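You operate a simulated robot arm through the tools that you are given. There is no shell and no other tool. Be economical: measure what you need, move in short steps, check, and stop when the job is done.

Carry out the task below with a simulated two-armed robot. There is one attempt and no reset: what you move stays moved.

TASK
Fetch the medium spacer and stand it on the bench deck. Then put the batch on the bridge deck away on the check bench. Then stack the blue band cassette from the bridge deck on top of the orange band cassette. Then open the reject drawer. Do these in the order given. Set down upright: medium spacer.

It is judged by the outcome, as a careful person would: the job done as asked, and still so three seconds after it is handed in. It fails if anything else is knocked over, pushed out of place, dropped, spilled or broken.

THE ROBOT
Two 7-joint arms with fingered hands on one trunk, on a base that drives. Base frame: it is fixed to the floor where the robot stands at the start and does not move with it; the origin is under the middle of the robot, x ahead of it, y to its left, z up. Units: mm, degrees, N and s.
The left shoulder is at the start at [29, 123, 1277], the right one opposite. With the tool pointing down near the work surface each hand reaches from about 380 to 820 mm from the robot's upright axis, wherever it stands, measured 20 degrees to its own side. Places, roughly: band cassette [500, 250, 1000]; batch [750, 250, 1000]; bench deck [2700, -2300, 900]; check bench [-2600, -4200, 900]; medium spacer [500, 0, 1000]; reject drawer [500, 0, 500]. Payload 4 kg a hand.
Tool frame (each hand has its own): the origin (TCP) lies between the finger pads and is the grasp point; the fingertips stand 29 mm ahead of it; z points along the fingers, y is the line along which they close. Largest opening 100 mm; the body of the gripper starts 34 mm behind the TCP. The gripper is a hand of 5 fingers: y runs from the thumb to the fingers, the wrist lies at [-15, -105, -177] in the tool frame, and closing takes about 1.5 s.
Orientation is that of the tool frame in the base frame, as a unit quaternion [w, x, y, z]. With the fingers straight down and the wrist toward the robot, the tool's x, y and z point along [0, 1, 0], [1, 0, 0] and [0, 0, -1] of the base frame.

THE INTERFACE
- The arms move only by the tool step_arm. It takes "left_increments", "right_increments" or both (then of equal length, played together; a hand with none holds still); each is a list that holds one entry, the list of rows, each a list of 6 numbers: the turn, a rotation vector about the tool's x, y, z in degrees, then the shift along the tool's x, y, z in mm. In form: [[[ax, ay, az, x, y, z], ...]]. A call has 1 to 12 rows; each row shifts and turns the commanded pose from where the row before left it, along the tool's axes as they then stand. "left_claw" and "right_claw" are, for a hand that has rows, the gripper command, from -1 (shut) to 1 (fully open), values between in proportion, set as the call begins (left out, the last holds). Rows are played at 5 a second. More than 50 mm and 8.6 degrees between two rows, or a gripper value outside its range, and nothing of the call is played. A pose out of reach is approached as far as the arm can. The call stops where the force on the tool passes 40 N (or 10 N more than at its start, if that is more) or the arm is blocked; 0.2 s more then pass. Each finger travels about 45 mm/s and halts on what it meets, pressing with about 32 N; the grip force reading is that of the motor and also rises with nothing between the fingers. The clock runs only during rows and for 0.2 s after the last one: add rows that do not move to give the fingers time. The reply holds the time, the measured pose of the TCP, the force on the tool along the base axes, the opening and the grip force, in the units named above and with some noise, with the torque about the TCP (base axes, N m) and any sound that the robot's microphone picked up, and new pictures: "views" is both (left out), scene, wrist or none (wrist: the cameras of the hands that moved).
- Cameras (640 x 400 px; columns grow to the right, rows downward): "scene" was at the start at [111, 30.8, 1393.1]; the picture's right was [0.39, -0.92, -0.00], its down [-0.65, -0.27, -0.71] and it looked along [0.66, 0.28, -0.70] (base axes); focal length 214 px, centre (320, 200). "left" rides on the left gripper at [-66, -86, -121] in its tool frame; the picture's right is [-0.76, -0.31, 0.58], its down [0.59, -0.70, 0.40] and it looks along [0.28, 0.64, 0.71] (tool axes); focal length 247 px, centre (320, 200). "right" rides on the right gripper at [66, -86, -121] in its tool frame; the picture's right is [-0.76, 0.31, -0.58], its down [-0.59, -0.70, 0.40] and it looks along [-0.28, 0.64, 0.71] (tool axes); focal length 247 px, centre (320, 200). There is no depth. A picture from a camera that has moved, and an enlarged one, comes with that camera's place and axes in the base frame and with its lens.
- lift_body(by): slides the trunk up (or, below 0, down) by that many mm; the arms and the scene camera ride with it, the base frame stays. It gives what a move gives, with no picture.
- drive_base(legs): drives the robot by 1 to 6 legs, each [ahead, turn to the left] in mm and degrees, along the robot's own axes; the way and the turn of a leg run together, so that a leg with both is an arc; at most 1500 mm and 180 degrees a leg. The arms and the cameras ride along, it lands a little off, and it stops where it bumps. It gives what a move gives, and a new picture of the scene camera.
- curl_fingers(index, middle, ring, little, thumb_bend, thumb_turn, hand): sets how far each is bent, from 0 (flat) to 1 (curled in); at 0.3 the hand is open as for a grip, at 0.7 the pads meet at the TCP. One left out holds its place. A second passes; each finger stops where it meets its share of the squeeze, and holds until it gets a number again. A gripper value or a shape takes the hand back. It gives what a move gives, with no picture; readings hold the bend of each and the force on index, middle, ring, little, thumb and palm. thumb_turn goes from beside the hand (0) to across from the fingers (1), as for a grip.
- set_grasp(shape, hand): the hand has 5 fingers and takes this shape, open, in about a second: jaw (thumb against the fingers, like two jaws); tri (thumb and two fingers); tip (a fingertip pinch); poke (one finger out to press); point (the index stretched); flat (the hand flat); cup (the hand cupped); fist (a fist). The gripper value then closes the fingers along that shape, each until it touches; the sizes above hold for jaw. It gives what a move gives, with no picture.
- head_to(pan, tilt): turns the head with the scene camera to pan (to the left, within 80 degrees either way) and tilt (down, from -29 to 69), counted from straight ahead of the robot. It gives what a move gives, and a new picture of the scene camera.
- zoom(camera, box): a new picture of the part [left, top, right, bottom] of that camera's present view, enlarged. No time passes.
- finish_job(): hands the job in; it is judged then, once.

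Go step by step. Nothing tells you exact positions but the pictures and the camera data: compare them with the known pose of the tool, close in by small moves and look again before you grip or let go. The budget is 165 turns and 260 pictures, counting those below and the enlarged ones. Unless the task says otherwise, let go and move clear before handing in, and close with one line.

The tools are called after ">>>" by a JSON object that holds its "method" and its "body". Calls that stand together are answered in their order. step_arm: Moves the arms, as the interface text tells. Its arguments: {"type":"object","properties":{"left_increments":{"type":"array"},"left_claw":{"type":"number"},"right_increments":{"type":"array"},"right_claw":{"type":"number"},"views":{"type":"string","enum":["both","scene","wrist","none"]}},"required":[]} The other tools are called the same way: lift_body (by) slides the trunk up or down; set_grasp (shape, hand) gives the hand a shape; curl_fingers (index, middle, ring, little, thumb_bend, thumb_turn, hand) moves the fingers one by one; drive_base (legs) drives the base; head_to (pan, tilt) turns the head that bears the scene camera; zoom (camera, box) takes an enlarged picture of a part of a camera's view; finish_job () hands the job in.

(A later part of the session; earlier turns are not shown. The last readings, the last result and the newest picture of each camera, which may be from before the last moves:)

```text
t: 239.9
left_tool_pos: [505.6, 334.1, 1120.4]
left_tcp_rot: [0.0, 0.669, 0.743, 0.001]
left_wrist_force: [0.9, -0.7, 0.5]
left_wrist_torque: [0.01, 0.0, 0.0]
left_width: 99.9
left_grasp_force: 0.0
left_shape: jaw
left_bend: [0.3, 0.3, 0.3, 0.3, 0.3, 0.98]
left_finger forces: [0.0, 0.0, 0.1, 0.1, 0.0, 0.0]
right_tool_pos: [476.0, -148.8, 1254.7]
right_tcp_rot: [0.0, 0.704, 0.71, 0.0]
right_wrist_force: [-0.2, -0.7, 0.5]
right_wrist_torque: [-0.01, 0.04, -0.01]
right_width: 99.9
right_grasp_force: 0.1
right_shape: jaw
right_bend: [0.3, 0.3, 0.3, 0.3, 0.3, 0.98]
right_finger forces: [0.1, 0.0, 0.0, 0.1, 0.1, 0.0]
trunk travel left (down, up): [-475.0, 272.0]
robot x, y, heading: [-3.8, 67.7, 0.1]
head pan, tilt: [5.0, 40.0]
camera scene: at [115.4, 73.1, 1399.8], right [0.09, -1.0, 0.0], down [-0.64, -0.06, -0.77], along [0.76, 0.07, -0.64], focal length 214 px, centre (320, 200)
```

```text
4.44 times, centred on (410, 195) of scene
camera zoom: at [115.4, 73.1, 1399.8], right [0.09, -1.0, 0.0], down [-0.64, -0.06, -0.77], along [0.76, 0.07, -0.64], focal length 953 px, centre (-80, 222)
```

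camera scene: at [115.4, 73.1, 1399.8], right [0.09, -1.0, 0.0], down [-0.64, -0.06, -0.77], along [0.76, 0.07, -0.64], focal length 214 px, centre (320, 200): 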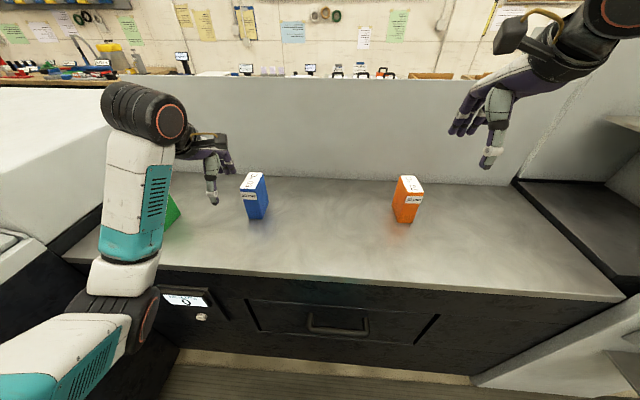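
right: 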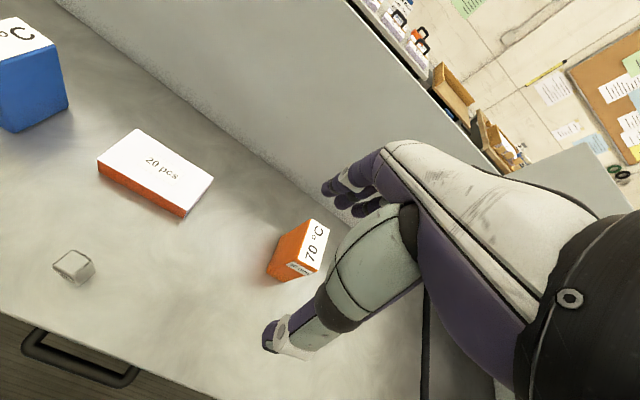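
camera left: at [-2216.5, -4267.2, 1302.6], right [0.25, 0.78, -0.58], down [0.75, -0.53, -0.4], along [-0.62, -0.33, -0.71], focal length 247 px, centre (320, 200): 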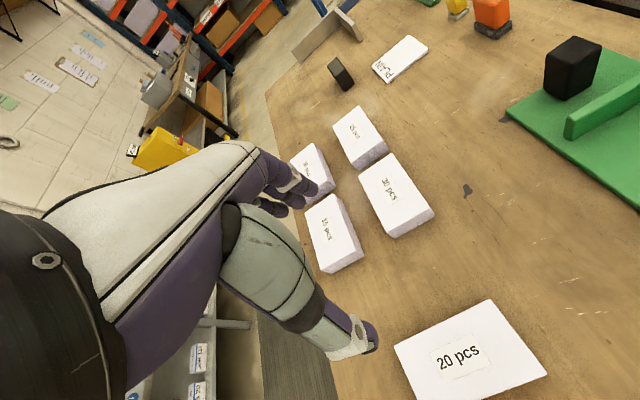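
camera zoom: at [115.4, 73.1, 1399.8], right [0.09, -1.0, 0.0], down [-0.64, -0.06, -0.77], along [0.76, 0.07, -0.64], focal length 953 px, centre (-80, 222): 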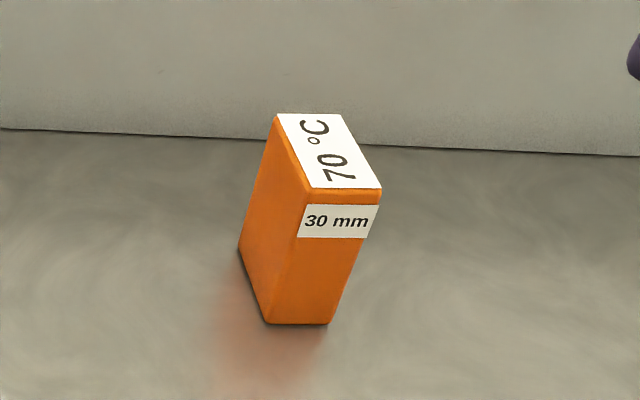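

Blue centre ≈ [640, 332], yaw ≈ 4.5°; orange centre ≈ [664, −154], yaw ≈ 3°, tops ≈ 1020. Move 55 mm closer, clear the right arm, and turn the left hand by ~91°.

>>> {"method": "drive_base", "body": {"legs": [[55, 0]]}}

>>> {"method": "step_arm", "body": {"left_increments": [[[0, 0, 8.3, 0, 0, -5], [0, 0, 8.3, 0, 0, -5], [0, 0, 8.3, 0, 0, -5], [0, 0, 8.3, 0, 0, -5], [0, 0, 8.3, 0, 0, -5], [0, 0, 8.3, 0, 0, 0], [0, 0, 8.3, 0, 0, 0], [0, 0, 8.3, 0, 0, 0], [0, 0, 8.3, 0, 0, 0], [0, 0, 8.3, 0, 0, 0], [0, 0, 8.3, 0, 0, 0], [0, 0, 0, 0, 0, 0]]], "right_increments": [[[0, 0, 0, -20, -8, 0], [0, 0, 0, -20, -8, 0], [0, 0, 0, -20, -8, 0], [0, 0, 0, -20, -8, 0], [0, 0, 0, -20, -8, 0], [0, 0, 0, -20, -8, 0], [0, 0, 0, -20, 0, 0], [0, 0, 0, -20, 0, 0], [0, 0, 0, -20, 0, 0], [0, 0, 0, 0, 0, 0], [0, 0, 0, 0, 0, 0], [0, 0, 0, 0, 0, 0]]], "views": "both"}}

```text
t: 240.9
left_tool_pos: [556.4, 335.8, 1121.5]
left_tcp_rot: [0.001, 0.669, 0.743, 0.001]
left_wrist_force: [-0.8, -0.3, 0.8]
left_wrist_torque: [-0.04, -0.01, 0.01]
left_width: 100.0
left_grasp_force: 0.1
left_shape: jaw
left_bend: [0.3, 0.3, 0.3, 0.3, 0.3, 0.98]
left_finger forces: [0.1, 0.1, 0.0, 0.0, 0.0, 0.0]
right_tool_pos: [529.2, -147.9, 1255.5]
right_tcp_rot: [0.0, 0.705, 0.71, 0.001]
right_wrist_force: [-1.4, 1.2, 0.3]
right_wrist_torque: [0.01, -0.01, 0.0]
right_width: 99.8
right_grasp_force: 0.0
right_shape: jaw
right_bend: [0.3, 0.3, 0.3, 0.3, 0.3, 0.98]
right_finger forces: [0.0, 0.0, 0.1, 0.0, 0.0, 0.0]
trunk travel left (down, up): [-475.0, 272.0]
robot x, y, heading: [48.1, 65.8, 0.5]
head pan, tilt: [5.0, 40.0]
camera scene: at [167.1, 73.5, 1400.1], right [0.09, -1.0, 0.0], down [-0.64, -0.06, -0.77], along [0.76, 0.07, -0.64], focal length 214 px, centre (320, 200)
```

scene: 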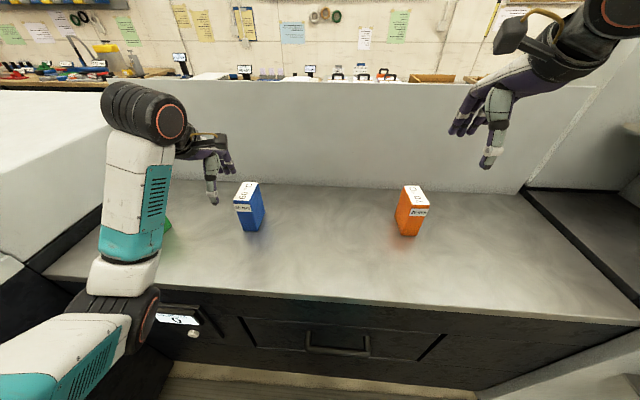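

```text
t: 243.5
left_tool_pos: [556.9, 336.3, 1147.6]
left_tcp_rot: [0.0, 0.999, 0.04, 0.0]
left_wrist_force: [-0.1, 0.4, 1.0]
left_wrist_torque: [0.06, -0.02, -0.01]
left_width: 100.2
left_grasp_force: 0.0
left_shape: jaw
left_bend: [0.3, 0.3, 0.3, 0.3, 0.3, 0.98]
left_finger forces: [0.1, 0.1, 0.1, 0.0, 0.0, 0.1]
right_tool_pos: [485.6, -328.8, 1255.2]
right_tcp_rot: [0.0, 0.705, 0.709, 0.0]
right_wrist_force: [-0.4, 0.2, 0.2]
right_wrist_torque: [-0.01, 0.01, 0.02]
right_width: 100.0
right_grasp_force: 0.0
right_shape: jaw
right_bend: [0.3, 0.3, 0.3, 0.3, 0.3, 0.98]
right_finger forces: [0.0, 0.1, 0.0, 0.0, 0.1, 0.0]
trunk travel left (down, up): [-475.0, 272.0]
robot x, y, heading: [47.3, 66.7, 0.2]
head pan, tilt: [5.0, 40.0]
camera scene: at [168.6, 73.8, 1399.8], right [0.09, -1.0, 0.0], down [-0.64, -0.06, -0.77], along [0.76, 0.07, -0.64], focal length 214 px, centre (320, 200)
camera right: at [400.0, -265.3, 1376.4], right [0.31, -0.75, 0.58], down [-0.7, -0.59, -0.4], along [0.64, -0.28, -0.71], focal length 247 px, centre (320, 200)
camera left: at [486.8, 415.3, 1267.0], right [-0.78, 0.25, -0.58], down [0.53, 0.75, -0.4], along [0.33, -0.62, -0.71], focal length 247 px, centre (320, 200)
```

scene: 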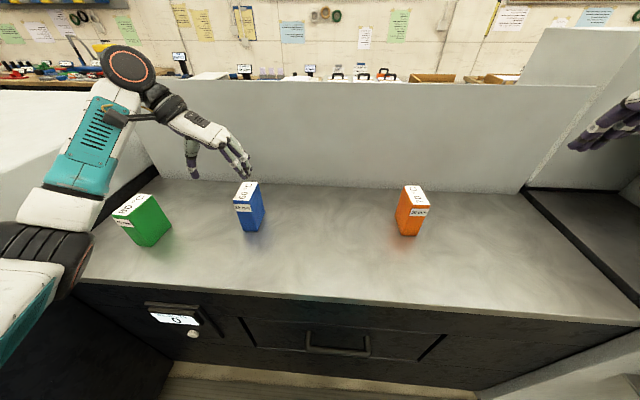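
right: 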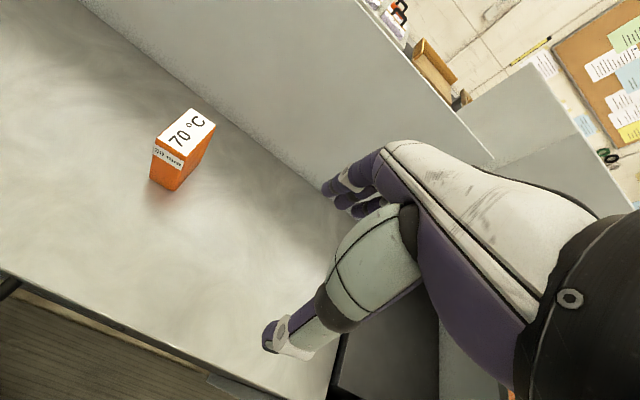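
left: 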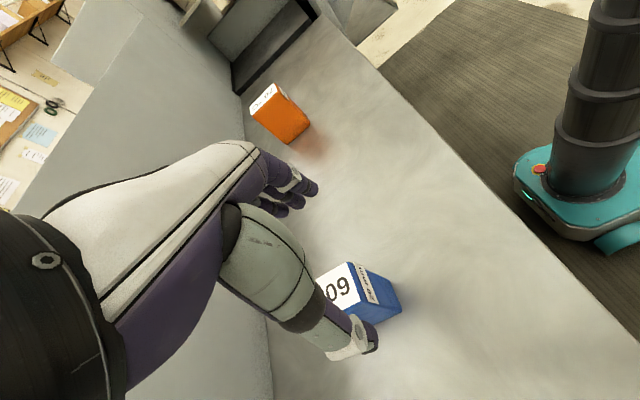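

>>> {"method": "step_arm", "body": {"left_increments": [[[0, 0, 0, 25, 2, 0], [0, 0, 0, 25, 2, 0], [0, 0, 0, 28, 2, 20], [0, 0, 0, 0, 0, 20], [0, 0, 0, 0, 0, 0]]], "views": "wrist"}}

>>> {"method": "zoom", "body": {"camera": "left", "box": [240, 180, 440, 380]}}

>>> {"method": "zoom", "body": {"camera": "scene", "box": [180, 100, 300, 240]}}

```text
t: 244.7
left_tool_pos: [635.2, 335.6, 1105.5]
left_tcp_rot: [-0.001, 0.999, 0.041, 0.0]
left_wrist_force: [-0.5, -0.7, -0.2]
left_wrist_torque: [0.07, 0.01, -0.01]
left_width: 99.8
left_grasp_force: 0.1
left_shape: jaw
left_bend: [0.3, 0.3, 0.3, 0.3, 0.3, 0.98]
left_finger forces: [0.0, 0.0, 0.0, 0.0, 0.0, 0.0]
right_tool_pos: [485.8, -329.1, 1255.0]
right_tcp_rot: [-0.001, 0.705, 0.71, 0.0]
right_wrist_force: [0.5, -0.5, -0.2]
right_wrist_torque: [-0.02, 0.01, 0.04]
right_width: 100.0
right_grasp_force: 0.0
right_shape: jaw
right_bend: [0.3, 0.3, 0.3, 0.3, 0.3, 0.98]
right_finger forces: [0.0, 0.0, 0.0, 0.0, 0.0, 0.0]
trunk travel left (down, up): [-475.0, 272.0]
robot x, y, heading: [50.8, 61.2, 0.2]
head pan, tilt: [5.0, 40.0]
camera left: at [564.1, 416.0, 1226.1], right [-0.78, 0.24, -0.58], down [0.53, 0.75, -0.4], along [0.33, -0.62, -0.71], focal length 247 px, centre (320, 200)
```

left: 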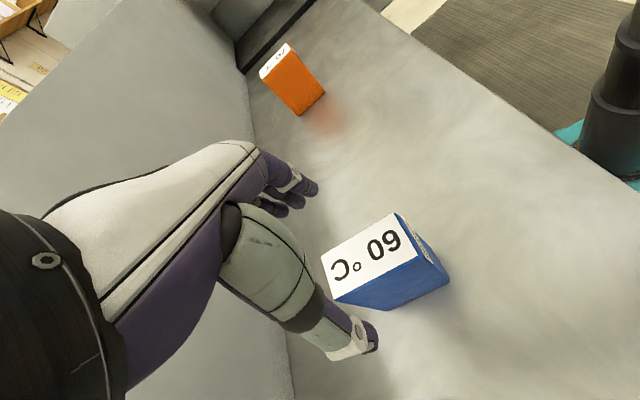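

```text
2.00 times, centred on (340, 280) of left
camera zoom: at [564.1, 416.0, 1226.1], right [-0.78, 0.24, -0.58], down [0.53, 0.75, -0.4], along [0.33, -0.62, -0.71], focal length 494 px, centre (280, 40)
```

zoom: 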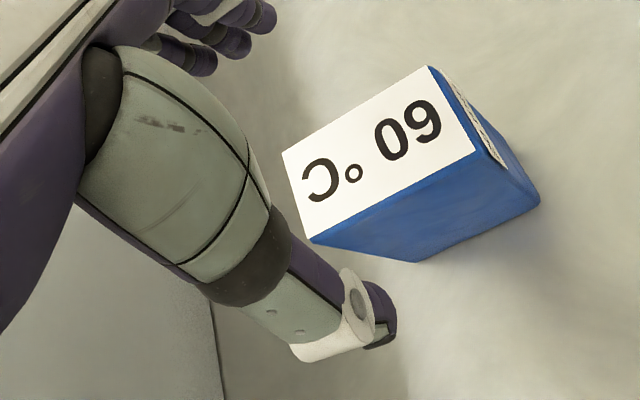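

```text
2.86 times, centred on (240, 170) of scene
camera zoom: at [169.1, 73.2, 1399.8], right [0.09, -1.0, 0.0], down [-0.64, -0.06, -0.77], along [0.76, 0.07, -0.64], focal length 613 px, centre (549, 286)
```

zoom: 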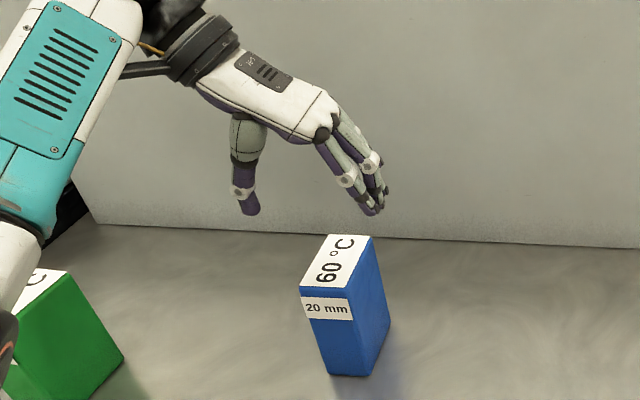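

Wrist view puts the blue cassette ~11 mm toward −y from the hand centre. Correct, lower some, and re-measure.

>>> {"method": "step_arm", "body": {"left_increments": [[[0, 0, 2, 0, 11, 0], [0, 0, 0, 0, 0, 25], [0, 0, 0, 0, 0, 20], [0, 0, 0, 0, 0, 0]]], "views": "wrist"}}

>>> {"method": "zoom", "body": {"camera": "left", "box": [240, 170, 440, 370]}}

>>> {"method": "zoom", "body": {"camera": "scene", "box": [190, 130, 310, 240]}}

```text
t: 245.7
left_tool_pos: [636.6, 325.3, 1060.9]
left_tcp_rot: [0.0, 1.0, 0.023, -0.001]
left_wrist_force: [-0.3, -0.6, 1.2]
left_wrist_torque: [0.02, 0.0, 0.02]
left_width: 99.8
left_grasp_force: 0.2
left_shape: jaw
left_bend: [0.3, 0.3, 0.3, 0.3, 0.3, 0.98]
left_finger forces: [0.0, 0.1, 0.1, 0.0, 0.0, 0.0]
right_tool_pos: [483.7, -330.0, 1255.4]
right_tcp_rot: [0.0, 0.705, 0.709, 0.0]
right_wrist_force: [0.5, -0.3, 0.1]
right_wrist_torque: [-0.02, 0.0, -0.02]
right_width: 100.0
right_grasp_force: 0.1
right_shape: jaw
right_bend: [0.3, 0.3, 0.3, 0.3, 0.3, 0.98]
right_finger forces: [0.0, 0.0, 0.0, 0.1, 0.1, 0.0]
trunk travel left (down, up): [-475.0, 272.0]
robot x, y, heading: [49.3, 64.9, 0.4]
head pan, tilt: [5.0, 40.0]
camera left: at [568.4, 407.9, 1181.7], right [-0.77, 0.27, -0.58], down [0.56, 0.73, -0.4], along [0.31, -0.63, -0.71], focal length 247 px, centre (320, 200)
```

left: 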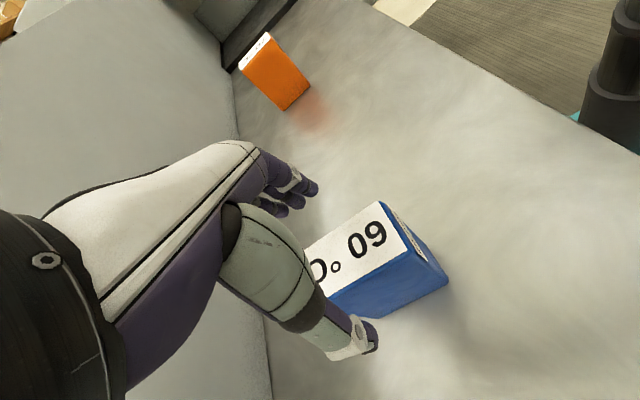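

```text
2.00 times, centred on (340, 270) of left
camera zoom: at [568.4, 407.9, 1181.7], right [-0.77, 0.27, -0.58], down [0.56, 0.73, -0.4], along [0.31, -0.63, -0.71], focal length 494 px, centre (280, 60)
```

zoom: 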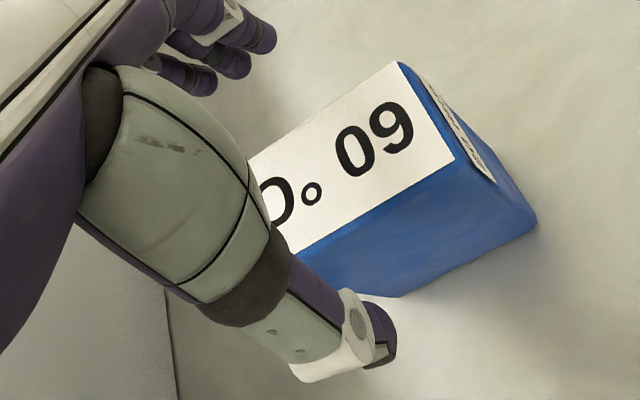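

```text
3.64 times, centred on (250, 185) of scene
camera zoom: at [168.7, 73.8, 1399.8], right [0.09, -1.0, 0.0], down [-0.64, -0.06, -0.77], along [0.76, 0.07, -0.64], focal length 780 px, centre (574, 254)
```

zoom: 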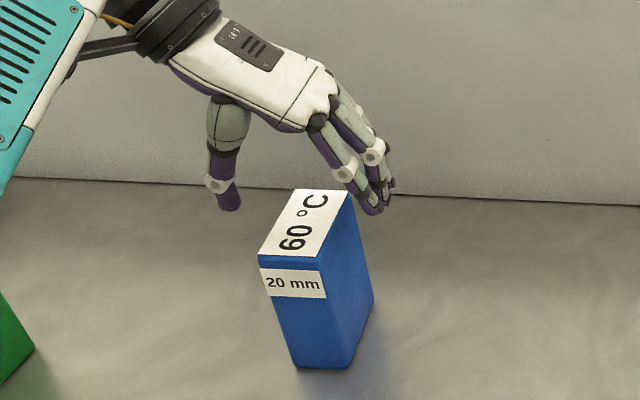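

Centred in width; rotate ~2.8° more and descend to z≈990.

>>> {"method": "step_arm", "body": {"left_increments": [[[0, 0, 2.8, -2, 1, 0], [0, 0, 0, 0, 0, 25], [0, 0, 0, 0, 0, 25], [0, 0, 0, 0, 0, 20], [0, 0, 0, 0, 0, 0]]], "views": "wrist"}}

>>> {"method": "zoom", "body": {"camera": "left", "box": [240, 170, 440, 370]}}

>>> {"method": "zoom", "body": {"camera": "scene", "box": [190, 130, 310, 240]}}

```text
t: 246.9
left_tool_pos: [637.0, 324.2, 992.1]
left_tcp_rot: [0.0, 1.0, -0.001, 0.0]
left_wrist_force: [0.0, 0.4, 0.3]
left_wrist_torque: [0.02, 0.0, 0.0]
left_width: 99.9
left_grasp_force: 0.1
left_shape: jaw
left_bend: [0.3, 0.3, 0.3, 0.3, 0.3, 0.98]
left_finger forces: [0.0, 0.0, 0.0, 0.1, 0.1, 0.1]
right_tool_pos: [485.3, -330.4, 1254.3]
right_tcp_rot: [0.0, 0.705, 0.709, 0.001]
right_wrist_force: [0.5, 0.1, -0.2]
right_wrist_torque: [-0.01, -0.02, -0.01]
right_width: 99.9
right_grasp_force: 0.0
right_shape: jaw
right_bend: [0.3, 0.3, 0.3, 0.3, 0.3, 0.98]
right_finger forces: [0.0, 0.1, 0.1, 0.0, 0.1, 0.0]
trunk travel left (down, up): [-475.0, 272.0]
robot x, y, heading: [50.5, 64.1, 0.2]
head pan, tilt: [5.0, 40.0]
camera left: at [572.0, 410.4, 1111.4], right [-0.76, 0.31, -0.58], down [0.59, 0.7, -0.4], along [0.28, -0.64, -0.71], focal length 247 px, centre (320, 200)
```

left: 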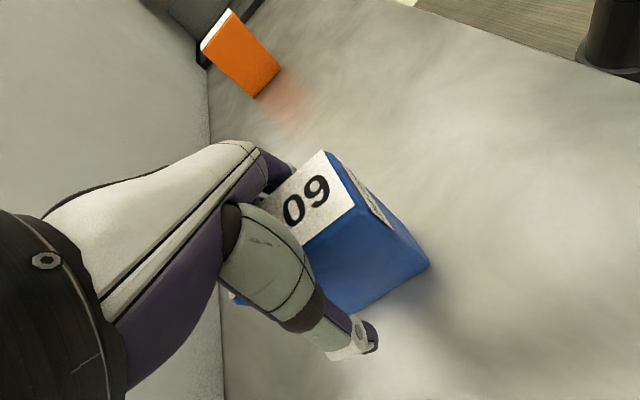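

```text
2.00 times, centred on (340, 270) of left
camera zoom: at [572.0, 410.4, 1111.4], right [-0.76, 0.31, -0.58], down [0.59, 0.7, -0.4], along [0.28, -0.64, -0.71], focal length 494 px, centre (280, 60)
```

zoom: 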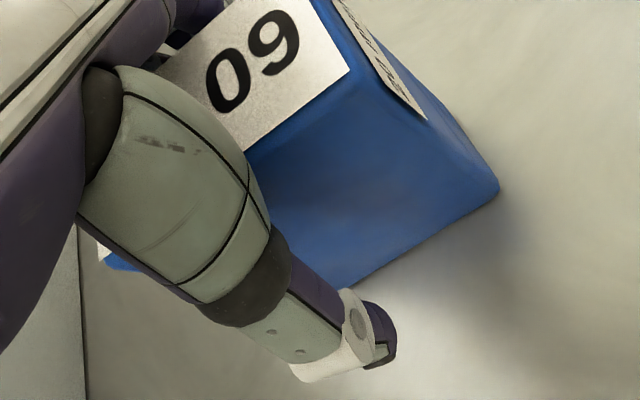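

```text
3.64 times, centred on (250, 185) of scene
camera zoom: at [168.7, 73.5, 1399.8], right [0.09, -1.0, 0.0], down [-0.64, -0.06, -0.77], along [0.76, 0.07, -0.64], focal length 780 px, centre (574, 254)
```

zoom: 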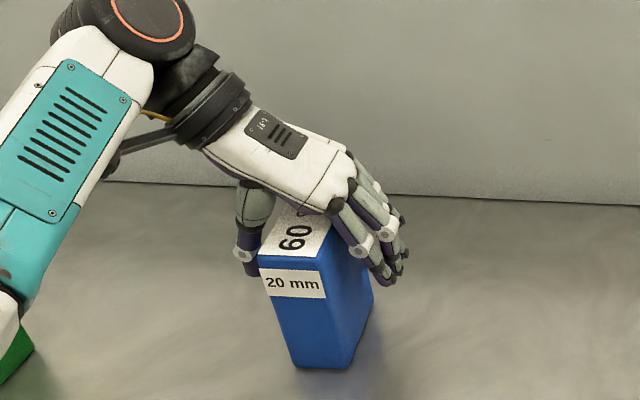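

>>> {"method": "step_arm", "body": {"left_increments": [[[0, 0, 0, 0, 0, 0], [0, 0, 0, 0, 0, 0], [0, 0, 0, 0, 0, 0], [0, 0, 0, 0, 0, 0], [0, 0, 0, 0, 0, 0], [0, 0, 0, 0, 0, 0], [0, 0, 0, 0, 0, 0], [0, 0, 0, 0, 0, 0]]], "left_claw": -1, "views": "both"}}

```text
t: 248.7
left_tool_pos: [636.8, 325.2, 990.4]
left_tcp_rot: [-0.002, 1.0, -0.001, 0.0]
left_wrist_force: [0.4, 0.4, -0.3]
left_wrist_torque: [0.1, 0.02, -0.01]
left_width: 44.3
left_grasp_force: 32.2
left_shape: jaw
left_bend: [0.44, 0.48, 0.75, 0.54, 0.36, 0.99]
left_finger forces: [15.7, 7.4, 3.7, 3.0, 30.2, 0.0]
right_tool_pos: [485.0, -329.8, 1254.3]
right_tcp_rot: [-0.001, 0.704, 0.71, -0.001]
right_wrist_force: [0.2, 0.1, 0.2]
right_wrist_torque: [0.0, 0.0, 0.01]
right_width: 99.9
right_grasp_force: 0.1
right_shape: jaw
right_bend: [0.3, 0.3, 0.3, 0.3, 0.3, 0.98]
right_finger forces: [0.0, 0.0, 0.0, 0.0, 0.0, 0.1]
trunk travel left (down, up): [-475.0, 272.0]
robot x, y, heading: [46.1, 63.4, 0.4]
head pan, tilt: [5.0, 40.0]
camera scene: at [168.9, 73.6, 1399.8], right [0.09, -1.0, 0.0], down [-0.64, -0.06, -0.77], along [0.76, 0.07, -0.64], focal length 214 px, centre (320, 200)
camera left: at [572.1, 410.6, 1111.4], right [-0.76, 0.31, -0.58], down [0.59, 0.7, -0.4], along [0.28, -0.64, -0.71], focal length 247 px, centre (320, 200)
```

scene: 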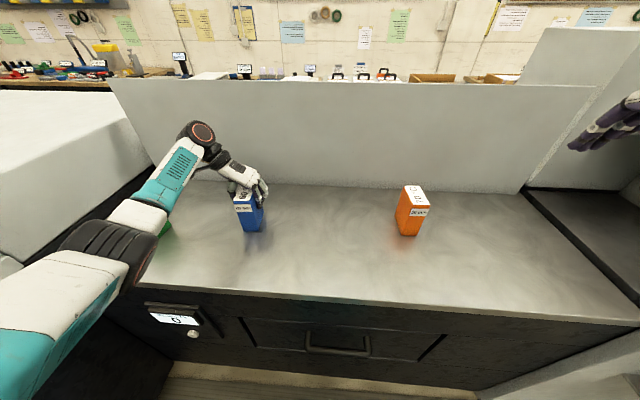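
left: 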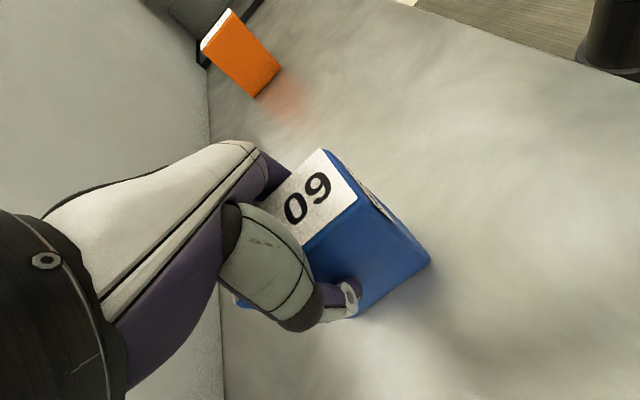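

Firm grip at 44 mm. Lift.

>>> {"method": "step_arm", "body": {"left_increments": [[[0, 0, 0, 0, 0, -15], [0, 0, 0, 0, 0, -40], [0, 0, 0, 0, 0, -45], [0, 0, 0, 0, 0, -45], [0, 0, 0, 0, 0, -40], [0, 0, 0, 0, 0, 0]]], "views": "both"}}

>>> {"method": "zoom", "body": {"camera": "left", "box": [220, 120, 460, 340]}}

```text
t: 250.1
left_tool_pos: [634.4, 326.0, 1179.3]
left_tcp_rot: [0.0, 1.0, -0.001, -0.001]
left_wrist_force: [0.3, 0.3, -3.6]
left_wrist_torque: [0.02, 0.02, 0.04]
left_width: 44.4
left_grasp_force: 31.7
left_shape: jaw
left_bend: [0.44, 0.48, 0.75, 0.54, 0.36, 0.98]
left_finger forces: [17.0, 7.5, 3.7, 1.4, 29.6, 0.0]
right_tool_pos: [486.3, -328.8, 1255.8]
right_tcp_rot: [0.0, 0.704, 0.71, 0.0]
right_wrist_force: [0.9, -0.3, 1.0]
right_wrist_torque: [-0.02, 0.03, -0.03]
right_width: 100.0
right_grasp_force: 0.2
right_shape: jaw
right_bend: [0.3, 0.3, 0.3, 0.3, 0.3, 0.98]
right_finger forces: [0.1, 0.0, 0.1, 0.0, 0.0, 0.0]
trunk travel left (down, up): [-475.0, 272.0]
robot x, y, heading: [49.1, 63.2, 0.4]
head pan, tilt: [5.0, 40.0]
camera scene: at [169.6, 73.7, 1399.7], right [0.09, -1.0, 0.0], down [-0.64, -0.06, -0.77], along [0.76, 0.07, -0.64], focal length 214 px, centre (320, 200)
camera left: at [570.1, 410.3, 1300.2], right [-0.76, 0.31, -0.58], down [0.59, 0.7, -0.4], along [0.28, -0.64, -0.71], focal length 247 px, centre (320, 200)
```

scene: 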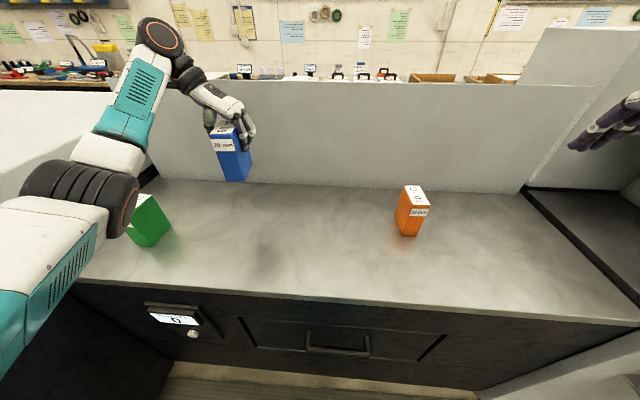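
left: 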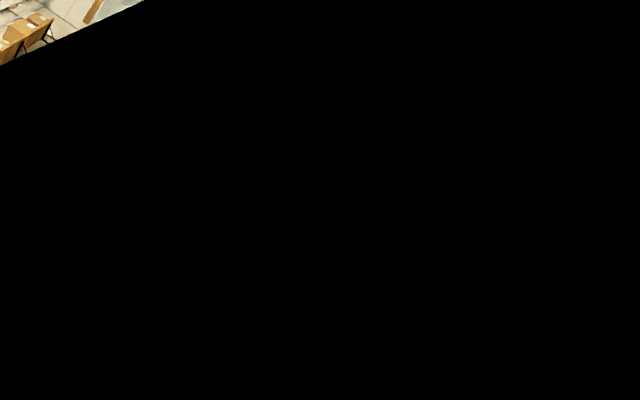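

```text
1.82 times, centred on (340, 230) of left
camera zoom: at [570.1, 410.3, 1300.2], right [-0.76, 0.31, -0.58], down [0.59, 0.7, -0.4], along [0.28, -0.64, -0.71], focal length 449 px, centre (284, 146)
```

zoom: 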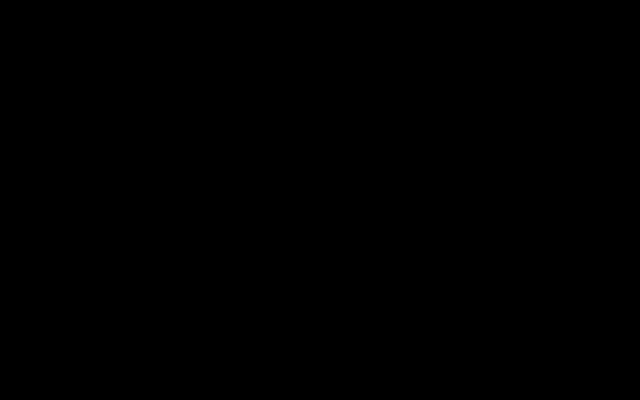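

Blue is held upright. Carry it across over the orange cassette at height, moving the right hand further aside.

>>> {"method": "step_arm", "body": {"left_increments": [[[0, 0, 0, 2, 47, 0], [0, 0, 0, 3, 47, 0], [0, 0, 0, 3, 47, 0], [0, 0, 0, 3, 47, 0], [0, 0, 0, 3, 47, 0], [0, 0, 0, 3, 47, 0], [0, 0, 0, 3, 47, 0], [0, 0, 0, 3, 47, 0], [0, 0, 0, 2, 47, 0], [0, 0, 0, 2, 47, 0], [0, 0, 0, 0, 0, 0]]], "right_increments": [[[0, 0, 0, -20, -10, 0], [0, 0, 0, -20, -10, 0], [0, 0, 0, -20, -10, 0], [0, 0, 0, -20, -10, 0], [0, 0, 0, 0, -10, 0], [0, 0, 0, 0, 0, 0], [0, 0, 0, 0, 0, 0], [0, 0, 0, 0, 0, 0], [0, 0, 0, 0, 0, 0], [0, 0, 0, 0, 0, 0], [0, 0, 0, 0, 0, 0]]], "views": "both"}}

>>> {"method": "zoom", "body": {"camera": "scene", "box": [330, 70, 490, 250]}}

```text
t: 252.5
left_tool_pos: [646.4, -136.2, 1173.0]
left_tcp_rot: [-0.001, 1.0, -0.001, 0.001]
left_wrist_force: [-0.1, 0.5, -3.9]
left_wrist_torque: [-0.03, -0.03, 0.0]
left_width: 44.5
left_grasp_force: 32.0
left_shape: jaw
left_bend: [0.44, 0.48, 0.75, 0.54, 0.36, 0.98]
left_finger forces: [17.8, 7.7, 3.7, 0.9, 30.2, 0.0]
left hand out of reach, approached as far as the arm can: row 10
right_tool_pos: [434.2, -410.6, 1253.7]
right_tcp_rot: [0.0, 0.704, 0.71, 0.0]
right_wrist_force: [0.2, 0.2, -0.5]
right_wrist_torque: [-0.02, 0.02, 0.0]
right_width: 99.7
right_grasp_force: 0.1
right_shape: jaw
right_bend: [0.3, 0.3, 0.3, 0.3, 0.3, 0.98]
right_finger forces: [0.0, 0.1, 0.0, 0.1, 0.1, 0.0]
trunk travel left (down, up): [-475.0, 272.0]
robot x, y, heading: [48.6, 66.3, 0.1]
head pan, tilt: [5.0, 40.0]
camera scene: at [169.2, 73.7, 1399.7], right [0.09, -1.0, 0.0], down [-0.64, -0.06, -0.77], along [0.76, 0.07, -0.64], focal length 214 px, centre (320, 200)
camera right: at [348.5, -347.5, 1376.1], right [0.31, -0.75, 0.58], down [-0.7, -0.59, -0.4], along [0.64, -0.28, -0.71], focal length 247 px, centre (320, 200)
camera left: at [581.0, -51.2, 1293.0], right [-0.76, 0.31, -0.58], down [0.59, 0.7, -0.4], along [0.28, -0.64, -0.71], focal length 247 px, centre (320, 200)
```

scene: 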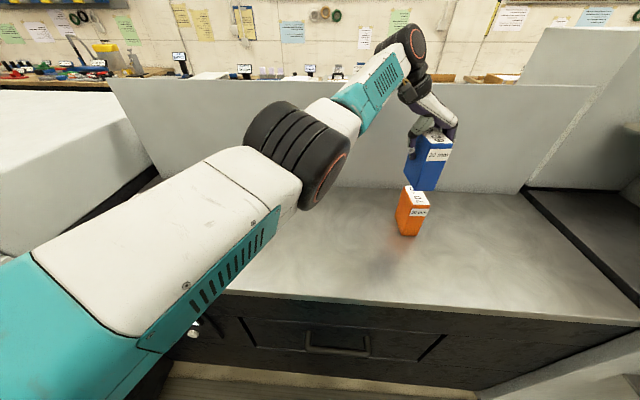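
right: 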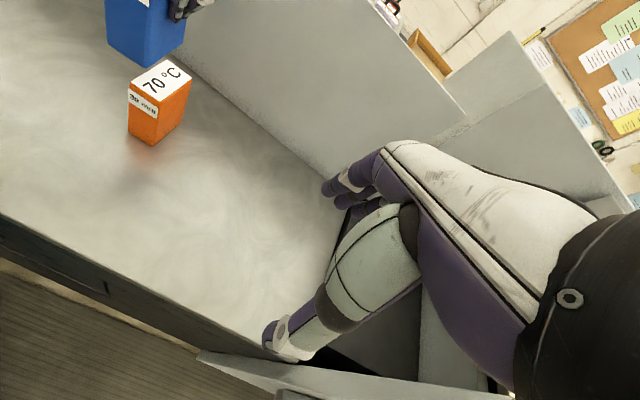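
left: 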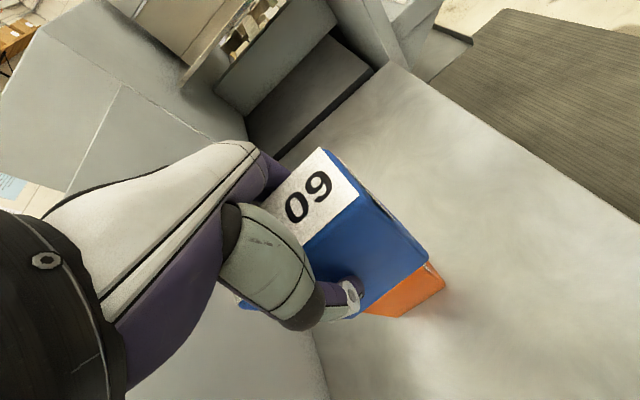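

```text
2.22 times, centred on (410, 160) of scene
camera zoom: at [169.2, 73.7, 1399.7], right [0.09, -1.0, 0.0], down [-0.64, -0.06, -0.77], along [0.76, 0.07, -0.64], focal length 477 px, centre (120, 289)
```

zoom: 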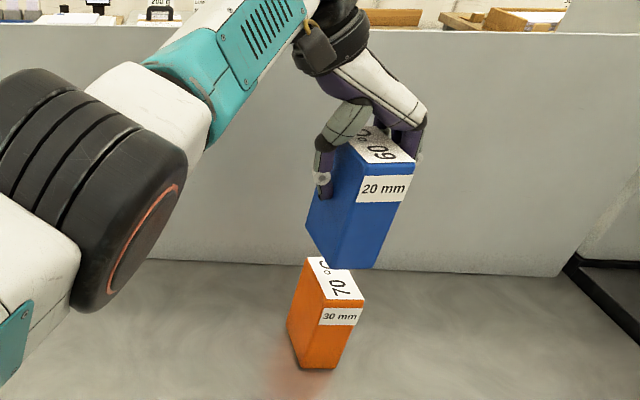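

The hand is ~20 mm short of reach. The base still has ~180 mm to the bench, so I'll advance 50 mm and then re-align.

>>> {"method": "drive_base", "body": {"legs": [[50, 0]]}}

>>> {"method": "step_arm", "body": {"left_increments": [[[0, 0, 0, -15, 0, 0], [0, 0, 0, -15, 0, 0], [0, 0, 0, 0, 0, 0]]], "views": "both"}}

>>> {"method": "zoom", "body": {"camera": "scene", "box": [350, 90, 490, 250]}}

>>> {"method": "zoom", "body": {"camera": "right", "box": [60, 0, 240, 160]}}

```text
t: 253.4
left_tool_pos: [693.8, -136.8, 1173.0]
left_tcp_rot: [-0.001, 1.0, -0.001, 0.0]
left_wrist_force: [0.2, -0.2, -2.6]
left_wrist_torque: [0.02, -0.01, -0.02]
left_width: 44.8
left_grasp_force: 31.7
left_shape: jaw
left_bend: [0.44, 0.48, 0.75, 0.54, 0.36, 0.98]
left_finger forces: [17.6, 7.8, 3.7, 0.9, 30.1, 0.1]
right_tool_pos: [481.6, -410.9, 1255.1]
right_tcp_rot: [0.0, 0.704, 0.71, 0.0]
right_wrist_force: [0.5, 0.2, 0.4]
right_wrist_torque: [-0.03, 0.0, -0.03]
right_width: 99.8
right_grasp_force: 0.0
right_shape: jaw
right_bend: [0.3, 0.3, 0.3, 0.3, 0.3, 0.98]
right_finger forces: [0.0, 0.1, 0.1, 0.1, 0.0, 0.0]
trunk travel left (down, up): [-475.0, 272.0]
robot x, y, heading: [97.2, 67.3, 0.2]
head pan, tilt: [5.0, 40.0]
camera scene: at [216.6, 73.2, 1399.9], right [0.09, -1.0, 0.0], down [-0.64, -0.06, -0.77], along [0.76, 0.07, -0.64], focal length 214 px, centre (320, 200)
```

scene: 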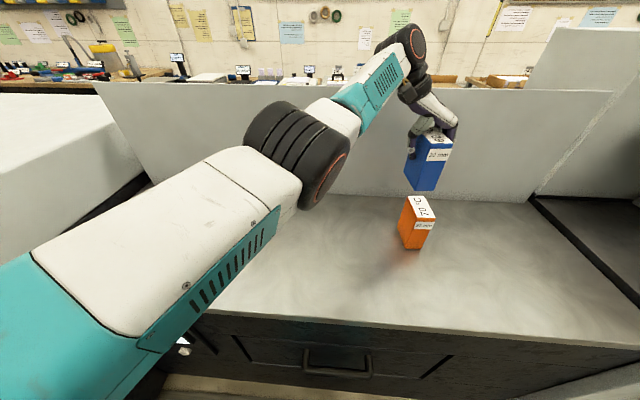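

```text
t: 254.2
left_tool_pos: [664.3, -136.0, 1171.6]
left_tcp_rot: [-0.001, 1.0, 0.0, 0.0]
left_wrist_force: [0.0, -0.1, -3.3]
left_wrist_torque: [-0.01, 0.01, 0.01]
left_width: 44.6
left_grasp_force: 31.9
left_shape: jaw
left_bend: [0.44, 0.48, 0.75, 0.54, 0.36, 0.98]
left_finger forces: [17.6, 7.7, 3.6, 0.9, 29.9, 0.0]
right_tool_pos: [480.6, -410.9, 1254.9]
right_tcp_rot: [0.001, 0.705, 0.71, 0.0]
right_wrist_force: [-0.7, -0.3, -0.5]
right_wrist_torque: [0.02, 0.0, -0.02]
right_width: 99.8
right_grasp_force: 0.1
right_shape: jaw
right_bend: [0.3, 0.3, 0.3, 0.3, 0.3, 0.98]
right_finger forces: [0.0, 0.0, 0.1, 0.0, 0.0, 0.1]
trunk travel left (down, up): [-475.0, 272.0]
robot x, y, heading: [94.7, 64.1, 0.1]
head pan, tilt: [5.0, 40.0]
camera scene: at [217.3, 73.5, 1399.8], right [0.09, -1.0, 0.0], down [-0.64, -0.06, -0.77], along [0.76, 0.07, -0.64], focal length 214 px, centre (320, 200)
camera left: at [599.9, -51.7, 1292.8], right [-0.76, 0.31, -0.58], down [0.59, 0.7, -0.4], along [0.28, -0.64, -0.71], focal length 247 px, centre (320, 200)
```

scene: 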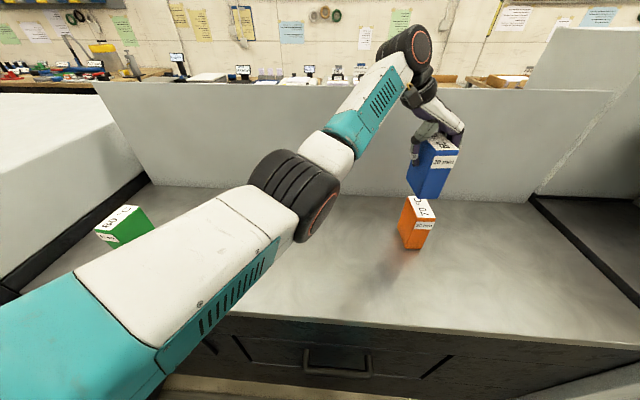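
left: 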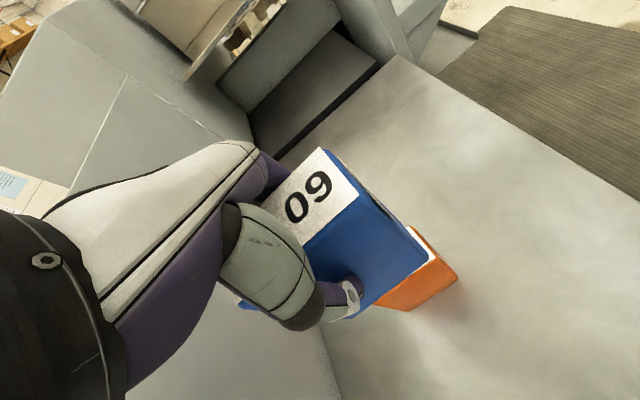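

```text
2.50 times, centred on (420, 170) of scene
camera zoom: at [217.3, 73.5, 1399.8], right [0.09, -1.0, 0.0], down [-0.64, -0.06, -0.77], along [0.76, 0.07, -0.64], focal length 536 px, centre (70, 275)
```

zoom: 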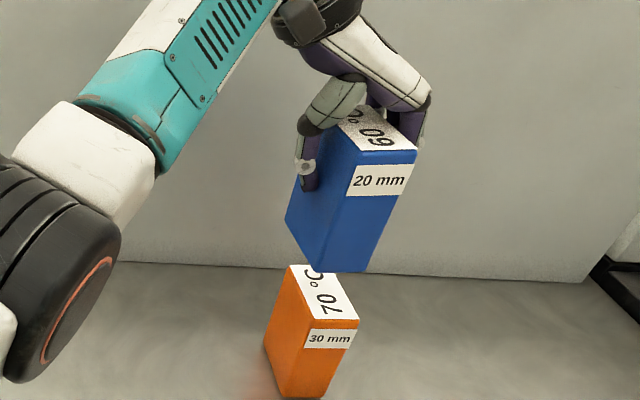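

```text
2.50 times, centred on (150, 80) of right
camera zoom: at [396.7, -347.7, 1376.1], right [0.31, -0.75, 0.58], down [-0.7, -0.59, -0.4], along [0.64, -0.28, -0.71], focal length 617 px, centre (745, 500)
```

zoom: 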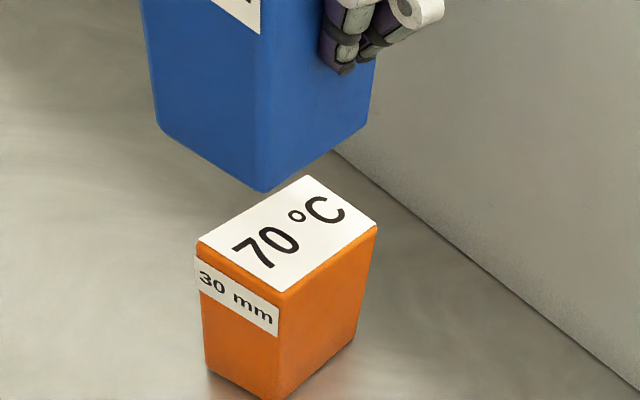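

Comparing both views: blue needs about −14 mm in y, −1.5 mm in x and ~3° clockwise. Correct and lower 40 mm.

>>> {"method": "step_arm", "body": {"left_increments": [[[0, 0, 3, -1.5, 14, 0], [0, 0, 0, 0, 0, 20], [0, 0, 0, 0, 0, 20], [0, 0, 0, 0, 0, 0]]], "views": "scene"}}

>>> {"method": "zoom", "body": {"camera": "scene", "box": [370, 130, 470, 260]}}

>>> {"method": "zoom", "body": {"camera": "right", "box": [60, 0, 240, 160]}}

```text
t: 255.2
left_tool_pos: [663.5, -149.3, 1132.0]
left_tcp_rot: [-0.002, 1.0, -0.028, 0.0]
left_wrist_force: [0.4, 0.2, -3.7]
left_wrist_torque: [0.0, -0.01, -0.03]
left_width: 44.3
left_grasp_force: 31.8
left_shape: jaw
left_bend: [0.44, 0.48, 0.75, 0.54, 0.36, 0.98]
left_finger forces: [17.6, 7.6, 3.7, 1.0, 29.9, 0.1]
right_tool_pos: [481.8, -410.9, 1253.7]
right_tcp_rot: [0.0, 0.704, 0.71, 0.001]
right_wrist_force: [-0.1, -0.7, 0.0]
right_wrist_torque: [0.0, 0.02, 0.01]
right_width: 99.6
right_grasp_force: 0.0
right_shape: jaw
right_bend: [0.3, 0.3, 0.3, 0.3, 0.3, 0.98]
right_finger forces: [0.0, 0.1, 0.1, 0.0, 0.0, 0.0]
trunk travel left (down, up): [-475.0, 272.0]
robot x, y, heading: [96.8, 67.8, 0.1]
head pan, tilt: [5.0, 40.0]
camera scene: at [217.4, 73.6, 1399.8], right [0.09, -1.0, 0.0], down [-0.64, -0.06, -0.77], along [0.76, 0.07, -0.64], focal length 214 px, centre (320, 200)
```

scene: 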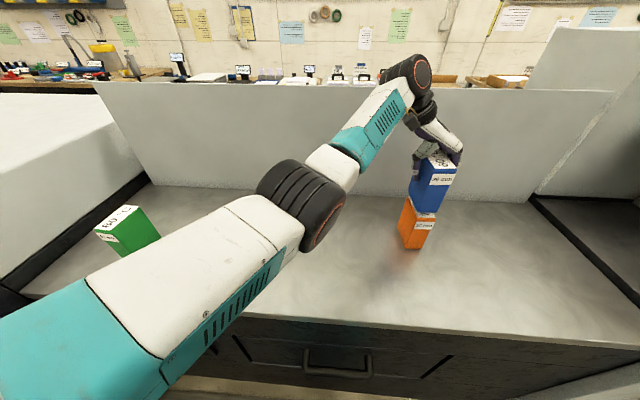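

```text
3.08 times, centred on (420, 195) of scene
camera zoom: at [217.4, 73.6, 1399.8], right [0.09, -1.0, 0.0], down [-0.64, -0.06, -0.77], along [0.76, 0.07, -0.64], focal length 660 px, centre (12, 215)
```

zoom: 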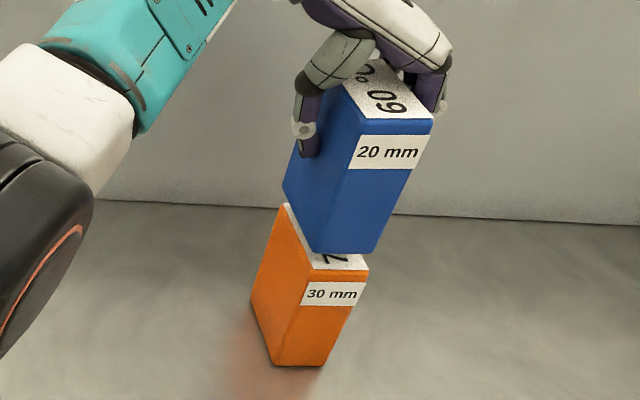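

```text
2.50 times, centred on (150, 80) of right
camera zoom: at [396.8, -347.6, 1376.2], right [0.31, -0.75, 0.58], down [-0.7, -0.59, -0.4], along [0.64, -0.28, -0.71], focal length 617 px, centre (745, 500)
```

zoom: 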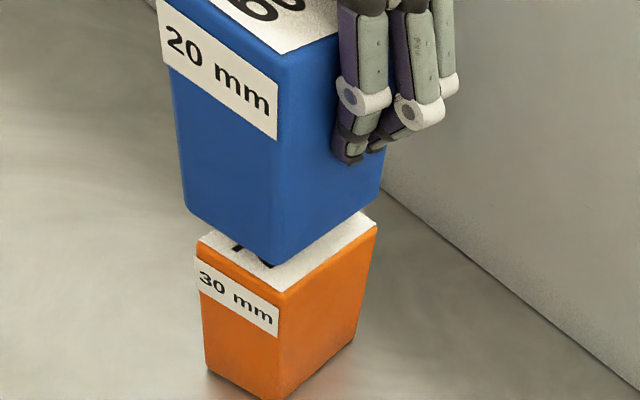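

Nearly aligned; remaining about −3 mm in y. Correct and lower to just above contact.

>>> {"method": "step_arm", "body": {"left_increments": [[[0, 0, 0, 1, 3, 0], [0, 0, 0, 0, 0, 8], [0, 0, 0, 0, 0, 6], [0, 0, 0, 0, 0, 0]]], "views": "none"}}

>>> {"method": "zoom", "body": {"camera": "scene", "box": [380, 170, 460, 250]}}

>>> {"method": "zoom", "body": {"camera": "right", "box": [90, 30, 230, 160]}}

```text
t: 256.2
left_tool_pos: [664.0, -151.7, 1118.2]
left_tcp_rot: [-0.001, 1.0, -0.027, 0.0]
left_wrist_force: [0.3, -0.4, -3.2]
left_wrist_torque: [-0.04, -0.03, -0.01]
left_width: 44.5
left_grasp_force: 32.4
left_shape: jaw
left_bend: [0.44, 0.48, 0.75, 0.54, 0.36, 0.98]
left_finger forces: [17.7, 7.7, 3.7, 0.9, 29.9, 0.0]
right_tool_pos: [482.1, -411.1, 1253.7]
right_tcp_rot: [0.0, 0.705, 0.71, 0.0]
right_wrist_force: [-0.4, 0.1, 0.1]
right_wrist_torque: [-0.02, 0.01, -0.02]
right_width: 100.0
right_grasp_force: 0.1
right_shape: jaw
right_bend: [0.3, 0.3, 0.3, 0.3, 0.3, 0.98]
right_finger forces: [0.0, 0.0, 0.1, 0.1, 0.0, 0.0]
trunk travel left (down, up): [-475.0, 272.0]
robot x, y, heading: [95.6, 67.4, -0.2]
head pan, tilt: [5.0, 40.0]
```

```text
5.00 times, centred on (420, 210) of scene
camera zoom: at [217.4, 73.4, 1399.8], right [0.09, -1.0, 0.0], down [-0.64, -0.06, -0.77], along [0.76, 0.07, -0.64], focal length 1072 px, centre (-180, 150)
```

zoom: 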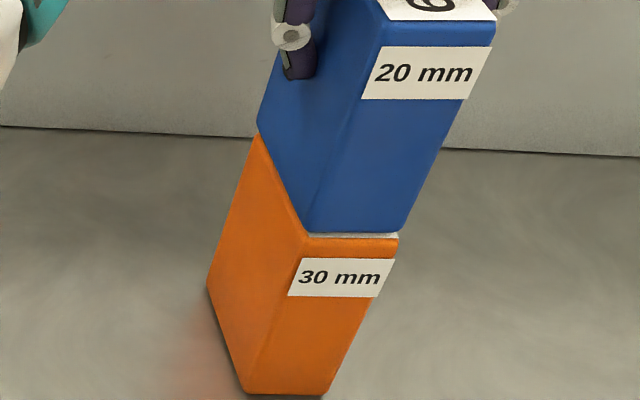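

```text
3.08 times, centred on (160, 95) of right
camera zoom: at [396.8, -347.9, 1376.0], right [0.31, -0.75, 0.58], down [-0.7, -0.59, -0.4], along [0.64, -0.28, -0.71], focal length 760 px, centre (812, 523)
```

zoom: 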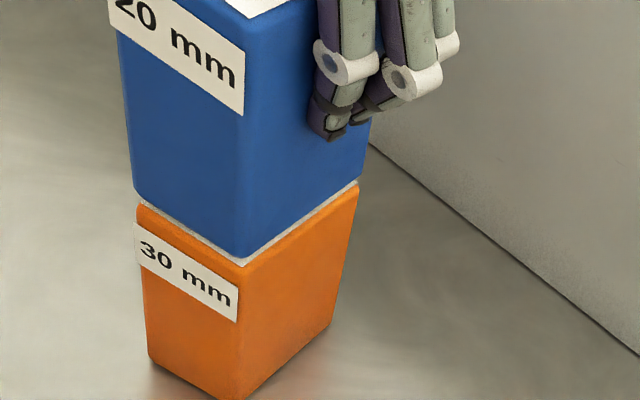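

Alignment is excellent in both views. Lower gently to contact.

>>> {"method": "step_arm", "body": {"left_increments": [[[0, 0, 0, 0, 0, 2], [0, 0, 0, 0, 0, 2], [0, 0, 0, 0, 0, 0]]], "views": "none"}}

>>> {"method": "step_arm", "body": {"left_increments": [[[0, 0, 0, 0, 0, 1], [0, 0, 0, 0, 0, 1], [0, 0, 0, 0, 0, 0]]], "views": "none"}}

>>> {"method": "zoom", "body": {"camera": "right", "box": [90, 30, 230, 160]}}

```text
t: 257.0
left_tool_pos: [663.8, -154.2, 1116.5]
left_tcp_rot: [0.0, 1.0, -0.028, 0.001]
left_wrist_force: [1.4, -0.5, 2.5]
left_wrist_torque: [0.13, 0.02, -0.01]
left_width: 44.4
left_grasp_force: 31.7
left_shape: jaw
left_bend: [0.44, 0.48, 0.75, 0.54, 0.36, 0.98]
left_finger forces: [17.9, 7.8, 3.9, 1.7, 30.6, 0.0]
right_tool_pos: [481.3, -411.1, 1255.9]
right_tcp_rot: [0.0, 0.705, 0.71, 0.0]
right_wrist_force: [-0.2, 0.8, 0.4]
right_wrist_torque: [-0.02, 0.0, 0.01]
right_width: 100.0
right_grasp_force: 0.1
right_shape: jaw
right_bend: [0.3, 0.3, 0.3, 0.3, 0.3, 0.98]
right_finger forces: [0.1, 0.0, 0.0, 0.1, 0.1, 0.0]
trunk travel left (down, up): [-475.0, 272.0]
robot x, y, heading: [94.6, 64.4, 0.0]
head pan, tilt: [5.0, 40.0]
```

```text
t: 257.8
left_tool_pos: [662.4, -153.5, 1115.3]
left_tcp_rot: [0.002, 1.0, -0.027, 0.001]
left_wrist_force: [4.8, 0.4, 16.8]
left_wrist_torque: [0.29, 0.05, -0.01]
left_width: 44.7
left_grasp_force: 32.2
left_shape: jaw
left_bend: [0.44, 0.48, 0.75, 0.54, 0.35, 0.98]
left_finger forces: [18.5, 8.1, 3.9, 2.3, 32.7, 0.0]
right_tool_pos: [481.3, -411.2, 1255.5]
right_tcp_rot: [0.0, 0.704, 0.71, -0.001]
right_wrist_force: [-0.1, 0.3, 0.6]
right_wrist_torque: [-0.01, -0.04, 0.0]
right_width: 99.8
right_grasp_force: 0.0
right_shape: jaw
right_bend: [0.3, 0.3, 0.3, 0.3, 0.3, 0.98]
right_finger forces: [0.0, 0.0, 0.1, 0.0, 0.0, 0.0]
trunk travel left (down, up): [-475.0, 272.0]
robot x, y, heading: [96.9, 64.1, -0.2]
head pan, tilt: [5.0, 40.0]
```

```text
3.08 times, centred on (160, 95) of right
camera zoom: at [395.6, -347.2, 1376.7], right [0.31, -0.75, 0.58], down [-0.7, -0.59, -0.4], along [0.64, -0.28, -0.71], focal length 760 px, centre (812, 523)
```

zoom: 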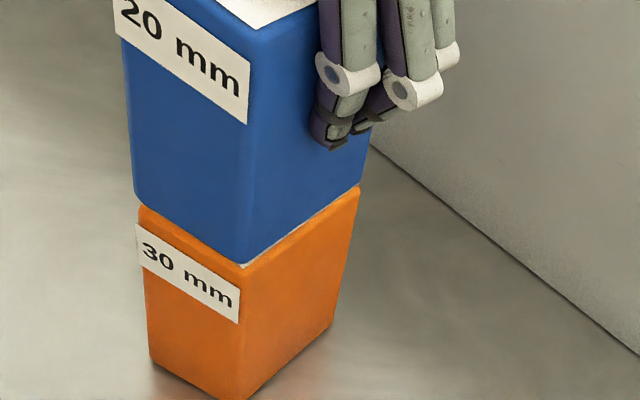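

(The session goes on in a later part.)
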